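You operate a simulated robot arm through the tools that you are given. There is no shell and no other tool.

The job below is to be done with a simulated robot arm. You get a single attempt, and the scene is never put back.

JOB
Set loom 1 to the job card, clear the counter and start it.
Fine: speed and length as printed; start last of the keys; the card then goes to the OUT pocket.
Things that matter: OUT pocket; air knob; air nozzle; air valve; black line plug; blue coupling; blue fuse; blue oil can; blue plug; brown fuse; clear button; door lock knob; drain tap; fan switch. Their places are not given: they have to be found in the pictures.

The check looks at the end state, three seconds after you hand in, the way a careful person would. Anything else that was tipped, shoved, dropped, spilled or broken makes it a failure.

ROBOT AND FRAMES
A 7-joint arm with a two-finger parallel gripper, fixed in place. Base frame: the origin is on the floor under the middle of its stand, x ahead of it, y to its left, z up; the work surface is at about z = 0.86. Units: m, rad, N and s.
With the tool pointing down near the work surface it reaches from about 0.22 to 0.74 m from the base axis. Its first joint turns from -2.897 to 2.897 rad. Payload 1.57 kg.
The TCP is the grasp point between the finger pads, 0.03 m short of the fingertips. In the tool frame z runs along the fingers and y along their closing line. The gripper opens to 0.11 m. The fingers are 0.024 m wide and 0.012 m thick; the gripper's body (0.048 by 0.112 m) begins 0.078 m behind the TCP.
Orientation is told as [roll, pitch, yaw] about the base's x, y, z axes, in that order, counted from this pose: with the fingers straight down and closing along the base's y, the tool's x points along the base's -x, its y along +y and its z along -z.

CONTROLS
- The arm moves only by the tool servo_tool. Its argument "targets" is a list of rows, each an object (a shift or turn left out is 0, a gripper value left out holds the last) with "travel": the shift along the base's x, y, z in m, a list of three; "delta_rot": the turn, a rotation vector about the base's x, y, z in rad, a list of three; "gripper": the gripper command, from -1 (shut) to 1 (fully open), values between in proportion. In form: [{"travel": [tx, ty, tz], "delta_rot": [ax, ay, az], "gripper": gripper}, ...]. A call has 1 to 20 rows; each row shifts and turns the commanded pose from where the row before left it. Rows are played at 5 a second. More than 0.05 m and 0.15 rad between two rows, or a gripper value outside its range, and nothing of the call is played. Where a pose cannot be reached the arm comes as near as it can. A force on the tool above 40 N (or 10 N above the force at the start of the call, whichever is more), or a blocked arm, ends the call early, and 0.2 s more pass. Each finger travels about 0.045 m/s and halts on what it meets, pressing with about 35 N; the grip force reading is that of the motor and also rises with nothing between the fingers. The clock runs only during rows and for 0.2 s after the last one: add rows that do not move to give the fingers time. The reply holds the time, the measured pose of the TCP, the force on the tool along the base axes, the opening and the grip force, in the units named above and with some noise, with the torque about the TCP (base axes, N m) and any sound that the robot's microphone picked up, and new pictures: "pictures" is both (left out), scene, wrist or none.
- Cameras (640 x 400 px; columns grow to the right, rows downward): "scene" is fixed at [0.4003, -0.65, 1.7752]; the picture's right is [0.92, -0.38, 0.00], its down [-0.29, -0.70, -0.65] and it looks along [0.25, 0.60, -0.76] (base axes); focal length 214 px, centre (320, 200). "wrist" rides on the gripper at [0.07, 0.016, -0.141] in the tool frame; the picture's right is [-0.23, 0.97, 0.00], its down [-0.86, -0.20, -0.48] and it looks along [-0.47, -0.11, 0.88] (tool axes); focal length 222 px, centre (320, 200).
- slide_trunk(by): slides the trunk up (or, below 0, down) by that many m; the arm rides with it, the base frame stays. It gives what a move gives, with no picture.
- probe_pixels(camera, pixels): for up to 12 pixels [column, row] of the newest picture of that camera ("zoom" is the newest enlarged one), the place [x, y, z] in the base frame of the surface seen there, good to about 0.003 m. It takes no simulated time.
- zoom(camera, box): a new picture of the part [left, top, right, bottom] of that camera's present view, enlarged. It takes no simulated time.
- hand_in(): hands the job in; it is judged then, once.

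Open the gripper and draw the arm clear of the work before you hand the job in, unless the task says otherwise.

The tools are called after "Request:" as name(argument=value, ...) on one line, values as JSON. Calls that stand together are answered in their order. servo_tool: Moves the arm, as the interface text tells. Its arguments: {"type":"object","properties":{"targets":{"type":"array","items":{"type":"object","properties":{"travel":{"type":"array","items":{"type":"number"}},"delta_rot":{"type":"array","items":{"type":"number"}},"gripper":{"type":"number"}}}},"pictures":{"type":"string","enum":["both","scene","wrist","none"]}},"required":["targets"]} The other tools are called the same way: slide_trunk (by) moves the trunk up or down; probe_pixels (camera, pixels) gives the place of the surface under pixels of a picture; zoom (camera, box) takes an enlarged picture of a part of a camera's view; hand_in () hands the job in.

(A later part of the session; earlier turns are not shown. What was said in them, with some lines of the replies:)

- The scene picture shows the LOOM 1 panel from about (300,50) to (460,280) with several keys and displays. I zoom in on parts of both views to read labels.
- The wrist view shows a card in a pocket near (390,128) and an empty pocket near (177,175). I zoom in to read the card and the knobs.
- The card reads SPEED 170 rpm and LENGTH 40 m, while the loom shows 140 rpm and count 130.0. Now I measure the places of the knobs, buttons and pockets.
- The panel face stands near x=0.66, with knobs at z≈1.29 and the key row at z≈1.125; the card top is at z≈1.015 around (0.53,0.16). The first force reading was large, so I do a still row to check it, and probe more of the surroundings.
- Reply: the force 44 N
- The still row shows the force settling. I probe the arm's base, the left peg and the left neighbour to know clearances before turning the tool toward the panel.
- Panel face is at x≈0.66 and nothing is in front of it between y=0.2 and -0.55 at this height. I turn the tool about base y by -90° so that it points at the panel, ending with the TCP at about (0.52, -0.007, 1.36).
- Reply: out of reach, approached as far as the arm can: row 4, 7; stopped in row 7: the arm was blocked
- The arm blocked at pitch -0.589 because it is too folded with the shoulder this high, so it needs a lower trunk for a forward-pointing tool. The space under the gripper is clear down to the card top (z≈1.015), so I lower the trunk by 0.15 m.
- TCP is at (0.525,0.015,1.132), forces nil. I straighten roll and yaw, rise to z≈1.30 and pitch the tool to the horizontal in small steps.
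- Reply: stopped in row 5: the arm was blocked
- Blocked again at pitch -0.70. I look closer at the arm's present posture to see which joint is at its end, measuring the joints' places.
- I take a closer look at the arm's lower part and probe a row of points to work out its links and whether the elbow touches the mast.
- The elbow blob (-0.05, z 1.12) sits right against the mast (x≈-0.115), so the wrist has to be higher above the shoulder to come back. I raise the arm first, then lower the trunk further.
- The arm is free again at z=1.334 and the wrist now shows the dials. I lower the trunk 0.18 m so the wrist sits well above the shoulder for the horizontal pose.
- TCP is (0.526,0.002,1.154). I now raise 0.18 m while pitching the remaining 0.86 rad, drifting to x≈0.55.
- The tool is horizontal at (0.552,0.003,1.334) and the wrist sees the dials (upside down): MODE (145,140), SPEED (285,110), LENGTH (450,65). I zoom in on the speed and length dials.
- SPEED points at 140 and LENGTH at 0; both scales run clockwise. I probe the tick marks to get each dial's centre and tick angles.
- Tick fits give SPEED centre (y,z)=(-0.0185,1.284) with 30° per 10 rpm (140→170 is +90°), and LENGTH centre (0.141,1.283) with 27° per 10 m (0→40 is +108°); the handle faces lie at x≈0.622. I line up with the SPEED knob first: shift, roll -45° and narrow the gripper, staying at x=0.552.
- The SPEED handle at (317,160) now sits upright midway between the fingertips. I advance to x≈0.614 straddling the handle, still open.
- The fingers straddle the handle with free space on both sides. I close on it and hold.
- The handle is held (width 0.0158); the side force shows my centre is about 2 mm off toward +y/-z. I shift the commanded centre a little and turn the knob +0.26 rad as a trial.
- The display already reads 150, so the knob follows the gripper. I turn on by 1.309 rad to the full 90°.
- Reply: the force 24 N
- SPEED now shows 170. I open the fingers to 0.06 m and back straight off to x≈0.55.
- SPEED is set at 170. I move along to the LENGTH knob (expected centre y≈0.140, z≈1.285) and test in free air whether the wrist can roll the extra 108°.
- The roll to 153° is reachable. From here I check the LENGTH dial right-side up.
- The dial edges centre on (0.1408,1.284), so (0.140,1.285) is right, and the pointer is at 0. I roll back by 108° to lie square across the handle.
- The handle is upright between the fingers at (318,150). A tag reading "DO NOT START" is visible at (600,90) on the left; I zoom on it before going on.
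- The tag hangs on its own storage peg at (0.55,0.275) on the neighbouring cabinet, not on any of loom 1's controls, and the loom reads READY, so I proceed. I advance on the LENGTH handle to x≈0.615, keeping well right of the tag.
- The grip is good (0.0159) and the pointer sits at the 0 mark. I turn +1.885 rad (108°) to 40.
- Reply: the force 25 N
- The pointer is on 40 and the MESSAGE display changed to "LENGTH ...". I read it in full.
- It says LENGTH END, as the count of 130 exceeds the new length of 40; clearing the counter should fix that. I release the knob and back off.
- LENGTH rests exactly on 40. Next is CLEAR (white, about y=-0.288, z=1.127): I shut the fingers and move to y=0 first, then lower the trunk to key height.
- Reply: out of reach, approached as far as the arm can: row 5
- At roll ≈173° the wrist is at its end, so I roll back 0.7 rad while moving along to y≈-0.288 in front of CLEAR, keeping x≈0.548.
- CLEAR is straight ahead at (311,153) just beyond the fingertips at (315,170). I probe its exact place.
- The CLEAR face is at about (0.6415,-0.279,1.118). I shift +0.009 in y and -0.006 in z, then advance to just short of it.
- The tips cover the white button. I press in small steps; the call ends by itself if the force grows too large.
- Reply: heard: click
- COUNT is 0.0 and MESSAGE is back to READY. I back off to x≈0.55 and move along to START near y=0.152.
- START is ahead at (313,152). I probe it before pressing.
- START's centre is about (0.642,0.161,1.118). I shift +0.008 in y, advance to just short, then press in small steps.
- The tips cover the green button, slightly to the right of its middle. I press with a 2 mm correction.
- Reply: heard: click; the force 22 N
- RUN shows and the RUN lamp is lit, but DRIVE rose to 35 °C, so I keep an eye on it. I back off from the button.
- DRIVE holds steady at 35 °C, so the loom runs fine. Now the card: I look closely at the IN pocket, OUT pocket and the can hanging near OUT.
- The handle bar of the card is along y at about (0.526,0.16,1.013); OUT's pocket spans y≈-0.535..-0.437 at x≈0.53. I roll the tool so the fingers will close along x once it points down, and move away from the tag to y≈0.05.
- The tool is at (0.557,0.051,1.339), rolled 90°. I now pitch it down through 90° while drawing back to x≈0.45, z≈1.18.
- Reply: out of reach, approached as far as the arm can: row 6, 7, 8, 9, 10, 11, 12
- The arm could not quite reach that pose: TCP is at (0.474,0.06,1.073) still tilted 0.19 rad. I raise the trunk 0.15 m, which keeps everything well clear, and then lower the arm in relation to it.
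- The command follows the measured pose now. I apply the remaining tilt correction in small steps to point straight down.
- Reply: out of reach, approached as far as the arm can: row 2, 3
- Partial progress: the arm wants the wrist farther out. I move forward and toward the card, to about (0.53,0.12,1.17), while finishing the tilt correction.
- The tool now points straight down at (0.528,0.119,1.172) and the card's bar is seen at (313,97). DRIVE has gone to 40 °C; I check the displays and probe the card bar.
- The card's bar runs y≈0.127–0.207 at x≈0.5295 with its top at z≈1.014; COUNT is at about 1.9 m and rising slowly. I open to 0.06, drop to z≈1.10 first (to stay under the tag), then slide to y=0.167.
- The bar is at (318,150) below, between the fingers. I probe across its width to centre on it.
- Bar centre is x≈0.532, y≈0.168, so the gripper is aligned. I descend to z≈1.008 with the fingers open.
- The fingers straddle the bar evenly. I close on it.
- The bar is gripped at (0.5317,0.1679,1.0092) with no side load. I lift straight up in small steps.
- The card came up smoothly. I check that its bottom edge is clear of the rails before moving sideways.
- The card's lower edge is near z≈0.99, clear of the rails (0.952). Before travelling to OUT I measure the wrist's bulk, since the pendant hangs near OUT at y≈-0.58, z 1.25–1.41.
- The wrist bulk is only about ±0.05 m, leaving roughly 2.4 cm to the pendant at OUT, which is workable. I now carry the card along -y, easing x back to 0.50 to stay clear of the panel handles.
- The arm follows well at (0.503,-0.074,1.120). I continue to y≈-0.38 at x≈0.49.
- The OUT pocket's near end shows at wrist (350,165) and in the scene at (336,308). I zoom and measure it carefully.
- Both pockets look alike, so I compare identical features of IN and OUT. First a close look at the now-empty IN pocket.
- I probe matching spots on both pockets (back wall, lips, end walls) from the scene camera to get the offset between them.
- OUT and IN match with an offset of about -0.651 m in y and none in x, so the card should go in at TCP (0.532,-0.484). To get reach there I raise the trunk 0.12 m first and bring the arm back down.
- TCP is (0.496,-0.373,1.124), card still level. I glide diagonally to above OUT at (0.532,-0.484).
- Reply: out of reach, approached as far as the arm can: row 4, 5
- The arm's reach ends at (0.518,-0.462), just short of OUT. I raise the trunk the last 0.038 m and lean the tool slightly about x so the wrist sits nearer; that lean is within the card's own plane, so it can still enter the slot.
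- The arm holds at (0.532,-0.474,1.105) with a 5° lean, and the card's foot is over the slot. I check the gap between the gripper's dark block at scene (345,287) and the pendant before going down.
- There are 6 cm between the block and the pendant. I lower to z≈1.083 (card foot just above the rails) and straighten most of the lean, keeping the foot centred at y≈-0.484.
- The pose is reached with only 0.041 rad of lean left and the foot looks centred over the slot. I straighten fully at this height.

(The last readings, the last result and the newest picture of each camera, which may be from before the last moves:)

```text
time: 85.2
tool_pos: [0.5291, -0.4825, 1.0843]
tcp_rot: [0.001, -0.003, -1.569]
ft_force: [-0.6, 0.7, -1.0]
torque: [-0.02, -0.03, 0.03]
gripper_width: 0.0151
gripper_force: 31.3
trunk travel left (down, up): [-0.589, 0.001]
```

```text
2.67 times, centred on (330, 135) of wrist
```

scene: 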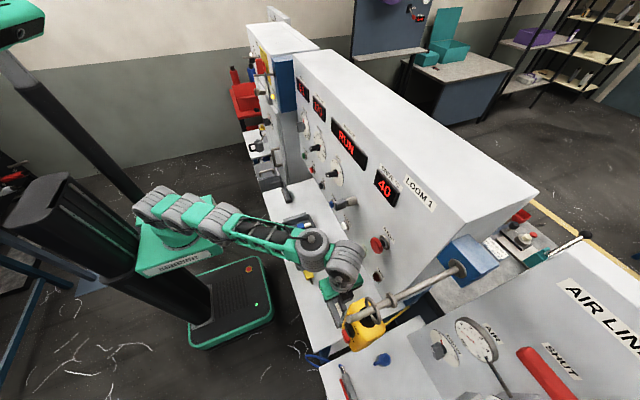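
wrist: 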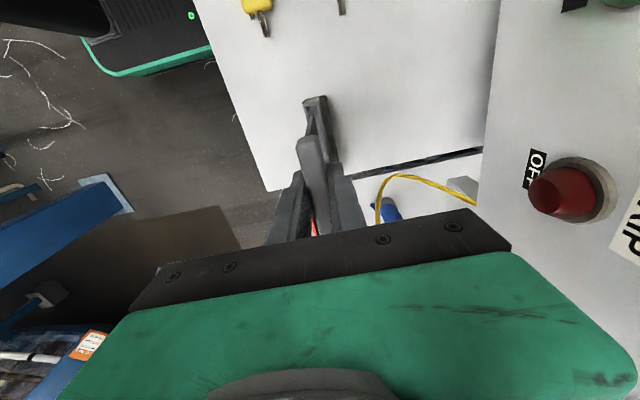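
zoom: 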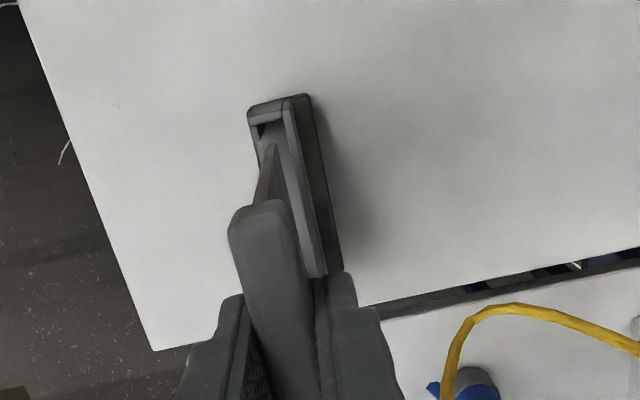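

Upright now at (0.529,-0.4825,1.084), a couple of mm short in x. I go down 5 mm and nudge x by +2 mm to match the pick alignment (0.5317).

Request:
servo_tool(targets=[{"travel": [0.001, 0, -0.003]}, {"travel": [0.001, 0, -0.003]}, {"travel": [0, 0, 0]}, {"travel": [0, 0, 0]}], pictures="wrist")

Request:
zoom(camera="wrist", box=[280, 80, 360, 180])

```text
time: 86.2
tool_pos: [0.532, -0.4822, 1.0778]
tcp_rot: [0.0, -0.001, -1.572]
ft_force: [0.5, 0.1, -1.1]
torque: [0.03, 0.0, 0.0]
gripper_width: 0.0148
gripper_force: 31.0
trunk travel left (down, up): [-0.589, 0.001]
```

wrist: 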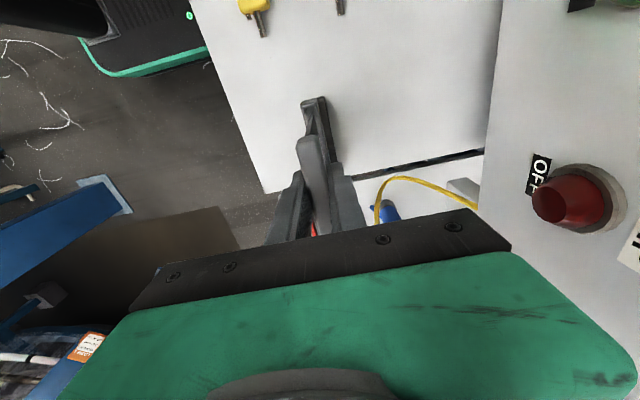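

```text
4.00 times, centred on (320, 130) of wrist
```

zoom: 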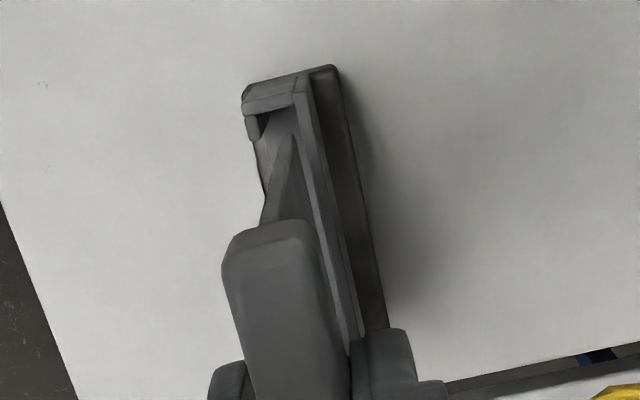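

Aligned at (0.532,-0.482,1.078); the foot's left corner lies between lip and back wall. I descend a first 18 mm and check the force.

Request:
servo_tool(targets=[{"travel": [0, 0, -0.005]}, {"travel": [0, 0, -0.005]}, {"travel": [0, 0, -0.005]}, {"travel": [0, 0, -0.003]}, {"travel": [0, 0, 0]}], pictures="both")

Request:
zoom(camera="wrist", box=[280, 80, 360, 180])

Request:
zoom(camera="scene", box=[310, 260, 370, 340])

```text
time: 87.3
tool_pos: [0.5332, -0.4849, 1.0598]
tcp_rot: [0.0, -0.001, -1.573]
ft_force: [-0.1, -0.2, -0.4]
torque: [0.03, 0.02, 0.01]
gripper_width: 0.015
gripper_force: 30.9
trunk travel left (down, up): [-0.589, 0.001]
```

scene: 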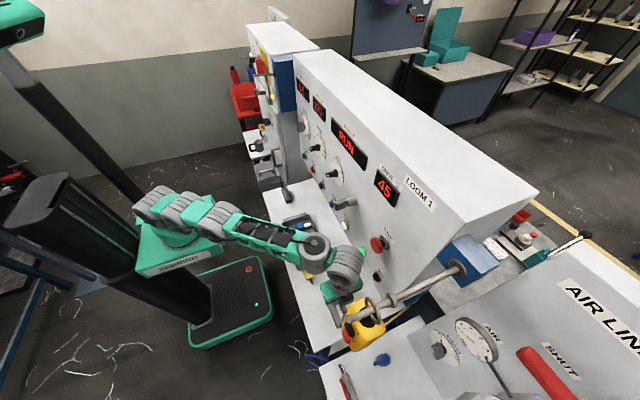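
wrist: 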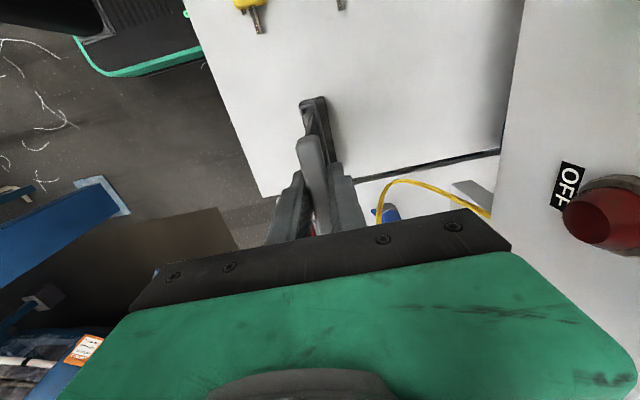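

```text
4.00 times, centred on (320, 130) of wrist
```

zoom: 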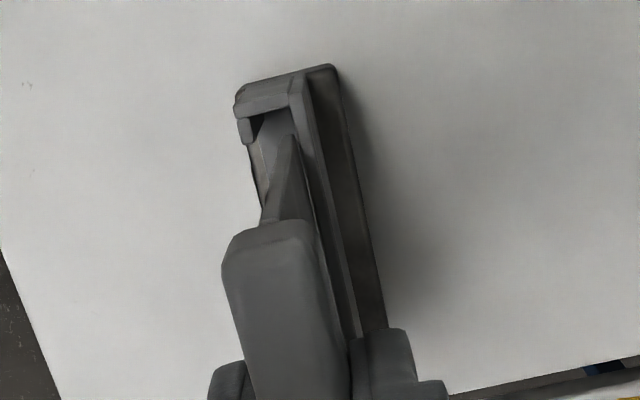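

```text
5.00 times, centred on (340, 300) of scene
```

zoom: 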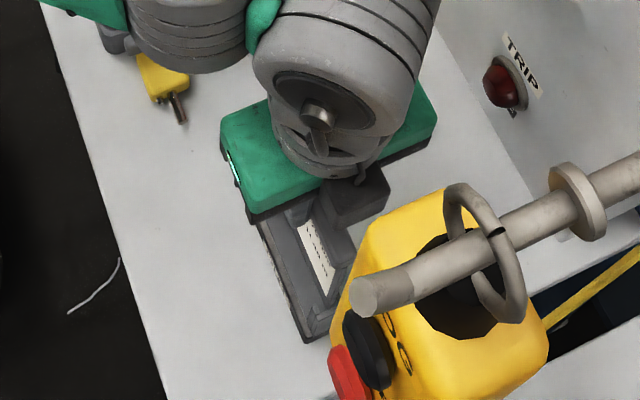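

No resistance with the foot about 13 mm into the slot; DRIVE reads 45 °C. I correct x by -1 mm and continue down.

Request:
servo_tool(targets=[{"travel": [-0.001, 0, -0.005]}, {"travel": [0, 0, -0.006]}, {"travel": [0, 0, -0.006]}, {"travel": [0, 0, -0.006]}, {"travel": [0, 0, -0.006]}, {"travel": [0, 0, 0]}], pictures="wrist")

Request:
zoom(camera="wrist", box=[280, 80, 360, 180])

```text
time: 88.8
tool_pos: [0.5327, -0.4827, 1.0311]
tcp_rot: [0.001, -0.001, -1.571]
ft_force: [0.8, -0.3, -0.8]
torque: [-0.01, -0.01, 0.02]
gripper_width: 0.015
gripper_force: 31.2
trunk travel left (down, up): [-0.589, 0.001]
```

wrist: 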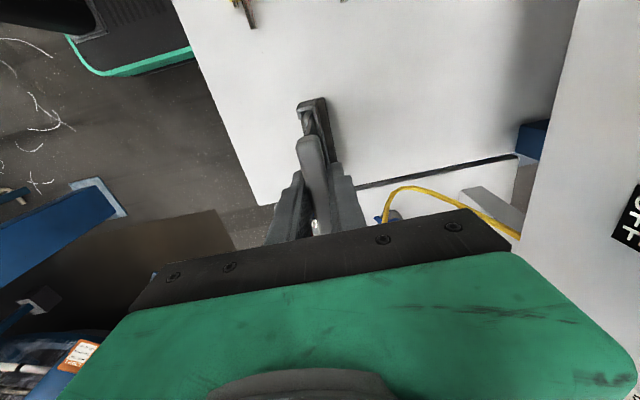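

```text
4.00 times, centred on (320, 130) of wrist
```

zoom: 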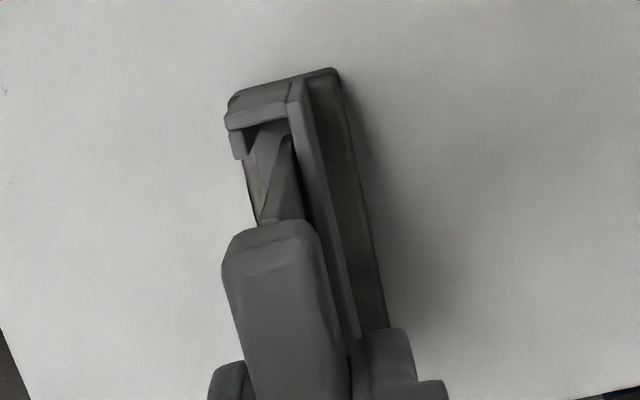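

The card is well inside the slot with no load at z=1.031. I lower the last 2 cm gently.

Request:
servo_tool(targets=[{"travel": [0, 0, -0.006]}, {"travel": [0, 0, -0.005]}, {"travel": [0, 0, -0.004]}, {"travel": [0, 0, -0.003]}, {"travel": [0, 0, 0]}], pictures="both")

Request:
zoom(camera="wrist", box=[280, 80, 360, 180])

Request:
zoom(camera="scene", box=[280, 70, 440, 270])

```text
time: 90.0
tool_pos: [0.5326, -0.4849, 1.0128]
tcp_rot: [0.001, 0.0, -1.571]
ft_force: [-0.2, 1.0, -0.8]
torque: [-0.03, -0.03, 0.02]
gripper_width: 0.015
gripper_force: 30.9
trunk travel left (down, up): [-0.589, 0.001]
```

scene: 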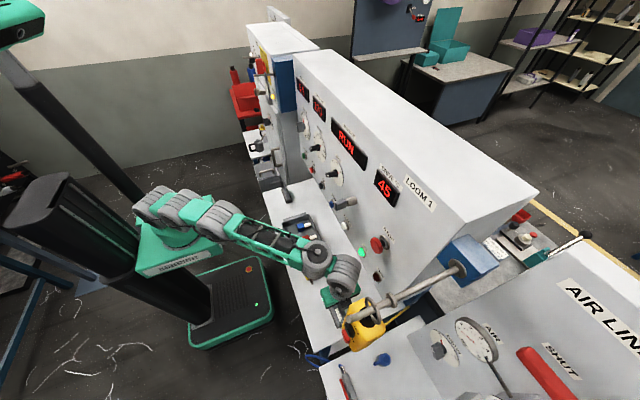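
wrist: 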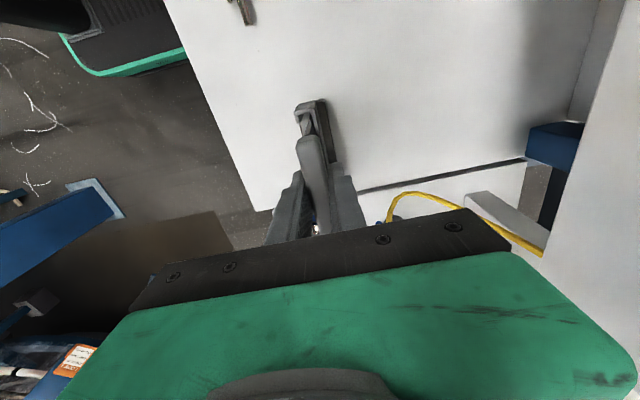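

```text
4.00 times, centred on (320, 130) of wrist
```

zoom: 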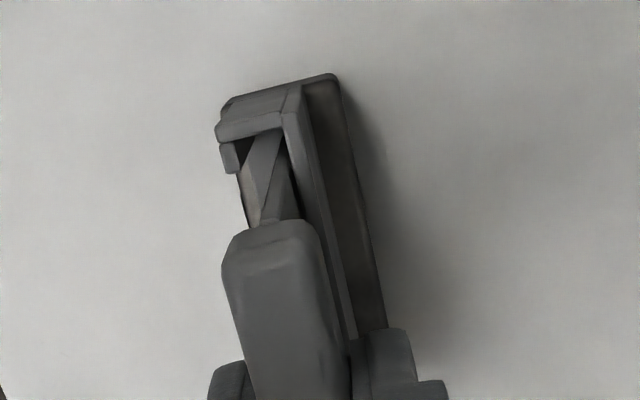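

```text
2.00 times, centred on (360, 170) of scene
```

zoom: 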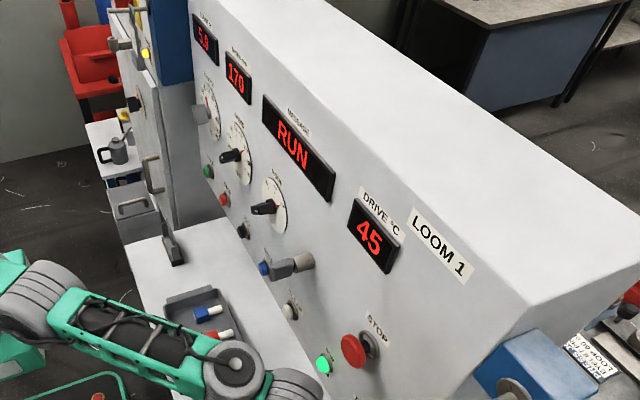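

Only a few mm remain to the seat. I lower 3 mm more, then open the fingers.

Request:
servo_tool(targets=[{"travel": [0, 0, -0.002]}, {"travel": [0, 0, -0.0015]}, {"travel": [0, 0, 0]}, {"travel": [0, 0, 0]}], pictures="none")

Request:
servo_tool(targets=[{"gripper": -0.4}, {"travel": [0, 0, 0]}, {"gripper": 0.1}, {"travel": [0, 0, 0]}, {"travel": [0, 0, 0]}, {"travel": [0, 0, 0]}], pictures="both")

Request:
zoom(camera="wrist", box=[260, 80, 390, 210])

```text
time: 91.0
tool_pos: [0.5339, -0.4834, 1.0087]
tcp_rot: [0.002, -0.001, -1.571]
ft_force: [0.6, 0.5, -0.4]
torque: [-0.02, 0.0, 0.01]
gripper_width: 0.0149
gripper_force: 31.0
trunk travel left (down, up): [-0.589, 0.001]
```

```text
time: 92.3
tool_pos: [0.534, -0.4847, 1.0096]
tcp_rot: [0.002, -0.002, -1.571]
ft_force: [0.0, 0.5, 0.2]
torque: [0.04, 0.01, -0.04]
gripper_width: 0.0602
gripper_force: 0.0
trunk travel left (down, up): [-0.589, 0.001]
```

scene: 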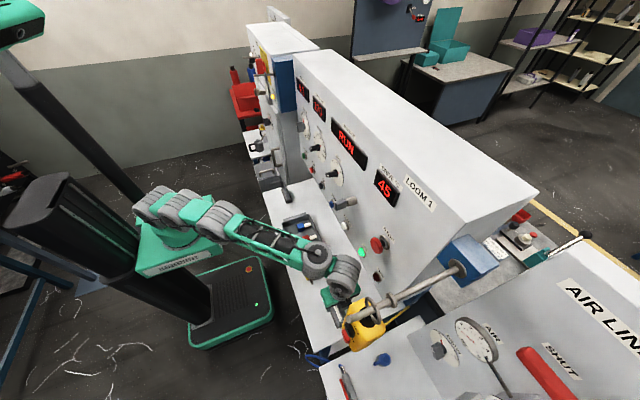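
wrist: 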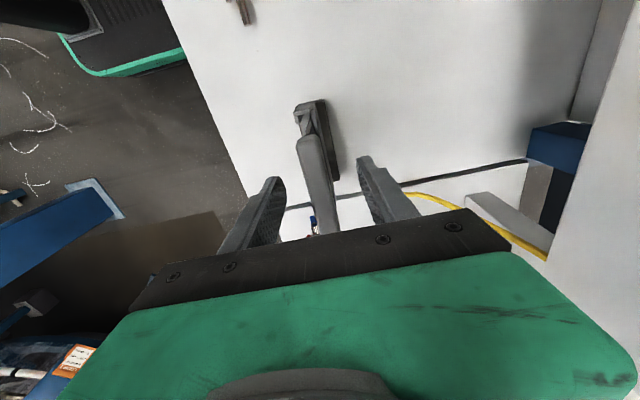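

```text
3.08 times, centred on (325, 145) of wrist
```

zoom: 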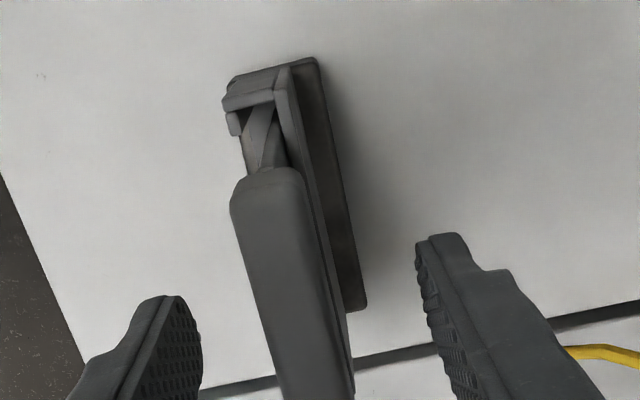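

The card stands in OUT with the fingers clear on both sides. I rise straight up until the tips clear the bar, then draw back toward the robot.

Request:
servo_tool(targets=[{"travel": [0, 0, 0.012]}, {"travel": [0, 0, 0.014]}, {"travel": [0, 0, 0.014]}, {"travel": [0, 0, 0.014]}, {"travel": [-0.002, 0.003, 0.012]}, {"travel": [-0.008, 0.012, 0.01]}, {"travel": [-0.012, 0.025, 0.01]}, {"travel": [-0.015, 0.03, 0.01]}, {"travel": [-0.015, 0.03, 0.01]}, {"travel": [0, 0.03, 0]}, {"travel": [0, 0.03, 0]}, {"travel": [0, 0.03, 0]}, {"travel": [0, 0, 0]}], pictures="both")

Request:
zoom(camera="scene", box=[310, 260, 370, 340])

Request:
zoom(camera="scene", box=[280, 70, 440, 270])

```text
time: 95.2
tool_pos: [0.4801, -0.2949, 1.1155]
tcp_rot: [0.0, -0.001, -1.572]
ft_force: [0.1, 0.1, 0.2]
torque: [0.01, 0.0, 0.04]
gripper_width: 0.0608
gripper_force: 0.0
trunk travel left (down, up): [-0.589, 0.001]
```

scene: 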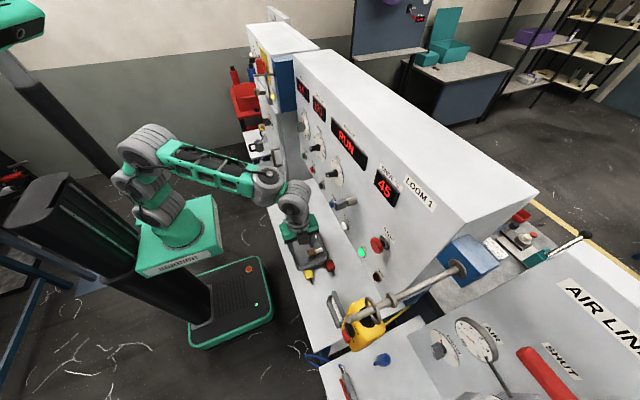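
wrist: 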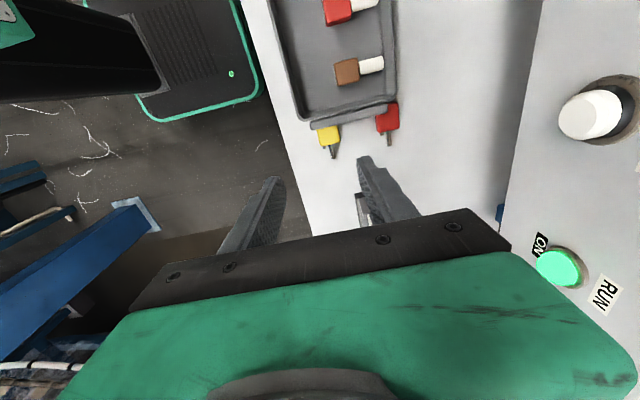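

```text
5.00 times, centred on (340, 300) of scene
```

zoom: 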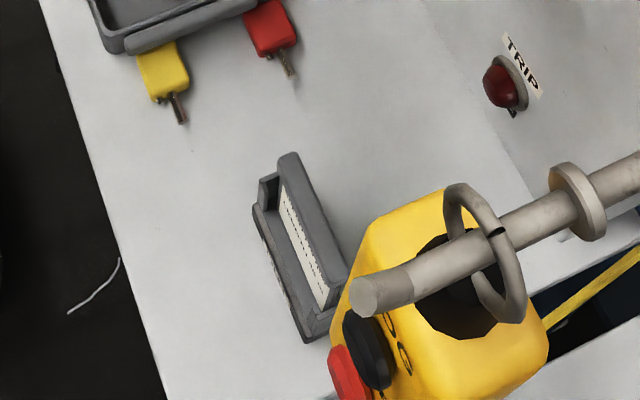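

```text
2.00 times, centred on (360, 170) of scene
```

zoom: 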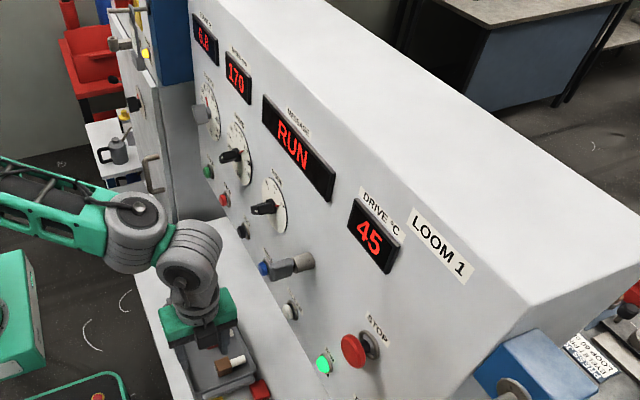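

The card is seated in OUT, the pendant hangs undisturbed, COUNT 6.8, SPEED 170, RUN. I raise the arm clear of the work with the gripper open and then take a last look at dials and temperature.

Request:
servo_tool(targets=[{"travel": [-0.004, 0.02, 0.03], "gripper": 1}, {"travel": [-0.004, 0.02, 0.03]}, {"travel": [-0.004, 0.02, 0.03]}, {"travel": [-0.004, 0.02, 0.03]}, {"travel": [-0.004, 0.02, 0.03]}, {"travel": [-0.004, 0.02, 0.03]}, {"travel": [0, 0.02, 0.02]}, {"travel": [0, 0, 0]}], pictures="both")

Request:
zoom(camera="scene", box=[280, 70, 400, 200])

Request:
zoom(camera="scene", box=[360, 150, 440, 250])

Request:
zoom(camera="scene", box=[270, 180, 400, 360])

```text
time: 97.0
tool_pos: [0.4543, -0.1547, 1.3159]
tcp_rot: [-0.001, -0.002, -1.572]
ft_force: [0.1, 0.1, -0.1]
torque: [0.01, 0.01, 0.0]
gripper_width: 0.1098
gripper_force: 0.0
trunk travel left (down, up): [-0.589, 0.001]
```

scene: 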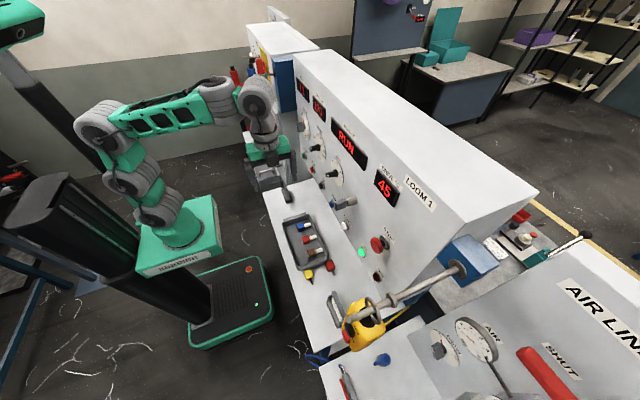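
wrist: 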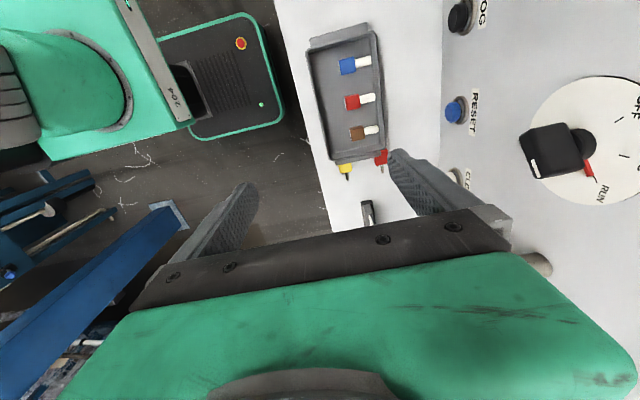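

```text
3.08 times, centred on (340, 135) of scene
```

zoom: 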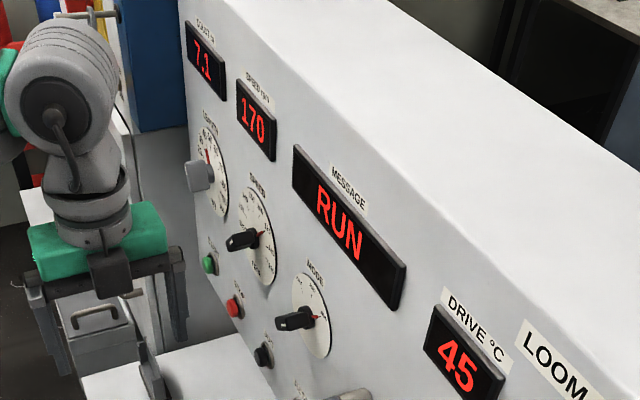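

```text
4.00 times, centred on (400, 200) of scene
```

zoom: 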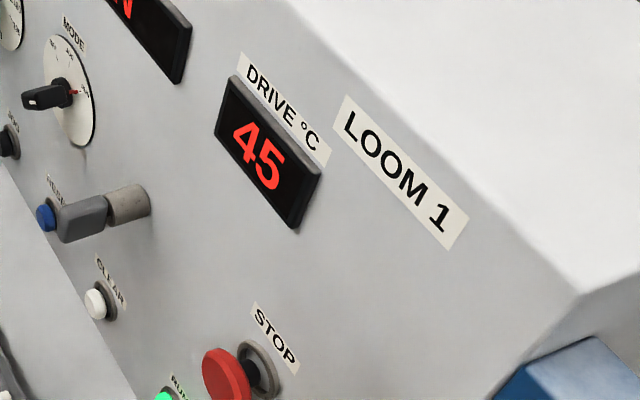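

```text
2.22 times, centred on (335, 270) of scene
```

zoom: 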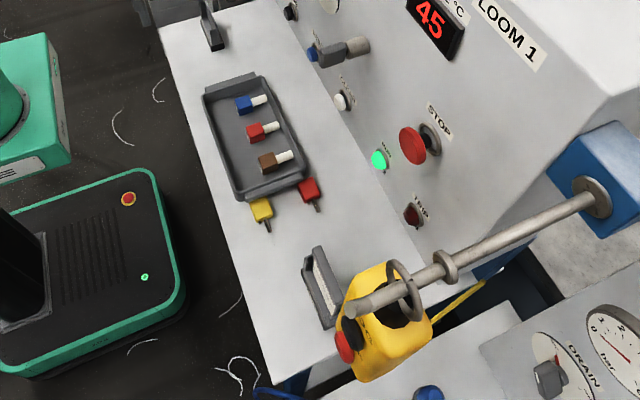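

All is as ordered: LENGTH at 40, SPEED 170, COUNT running from zero (7.1), MESSAGE RUN, TRIP lamp dark, card in OUT, gripper open and the arm clear. I hand in the job.

Request:
hand_in()

```text
The job is handed in.
```

Loom 1 is set to the job card and running, and I've handed the job in; I haven't seen the check's verdict.

- **Settings:** speed is 170 rpm (on the display) and length is 40 m (pointer on the mark), both as printed on the card.
- **Counter and start:** I cleared the counter from 130.0 to 0.0 and pressed START last. The display then showed RUN with the RUN lamp lit.
- **Card:** it now stands in the OUT pocket. I opened the gripper and drew the arm clear before handing in.

At the last look the count was 7.1 m and the TRIP lamp was dark. The drive temperature climbed from 30 to 45 °C after the start and was still 45 at my last look, so it may need watching.

A "DO NOT START" tag hangs on a peg on the neighbouring cabinet, to the left of loom 1. It was not on any of loom 1's controls and the loom showed READY, so I went ahead.
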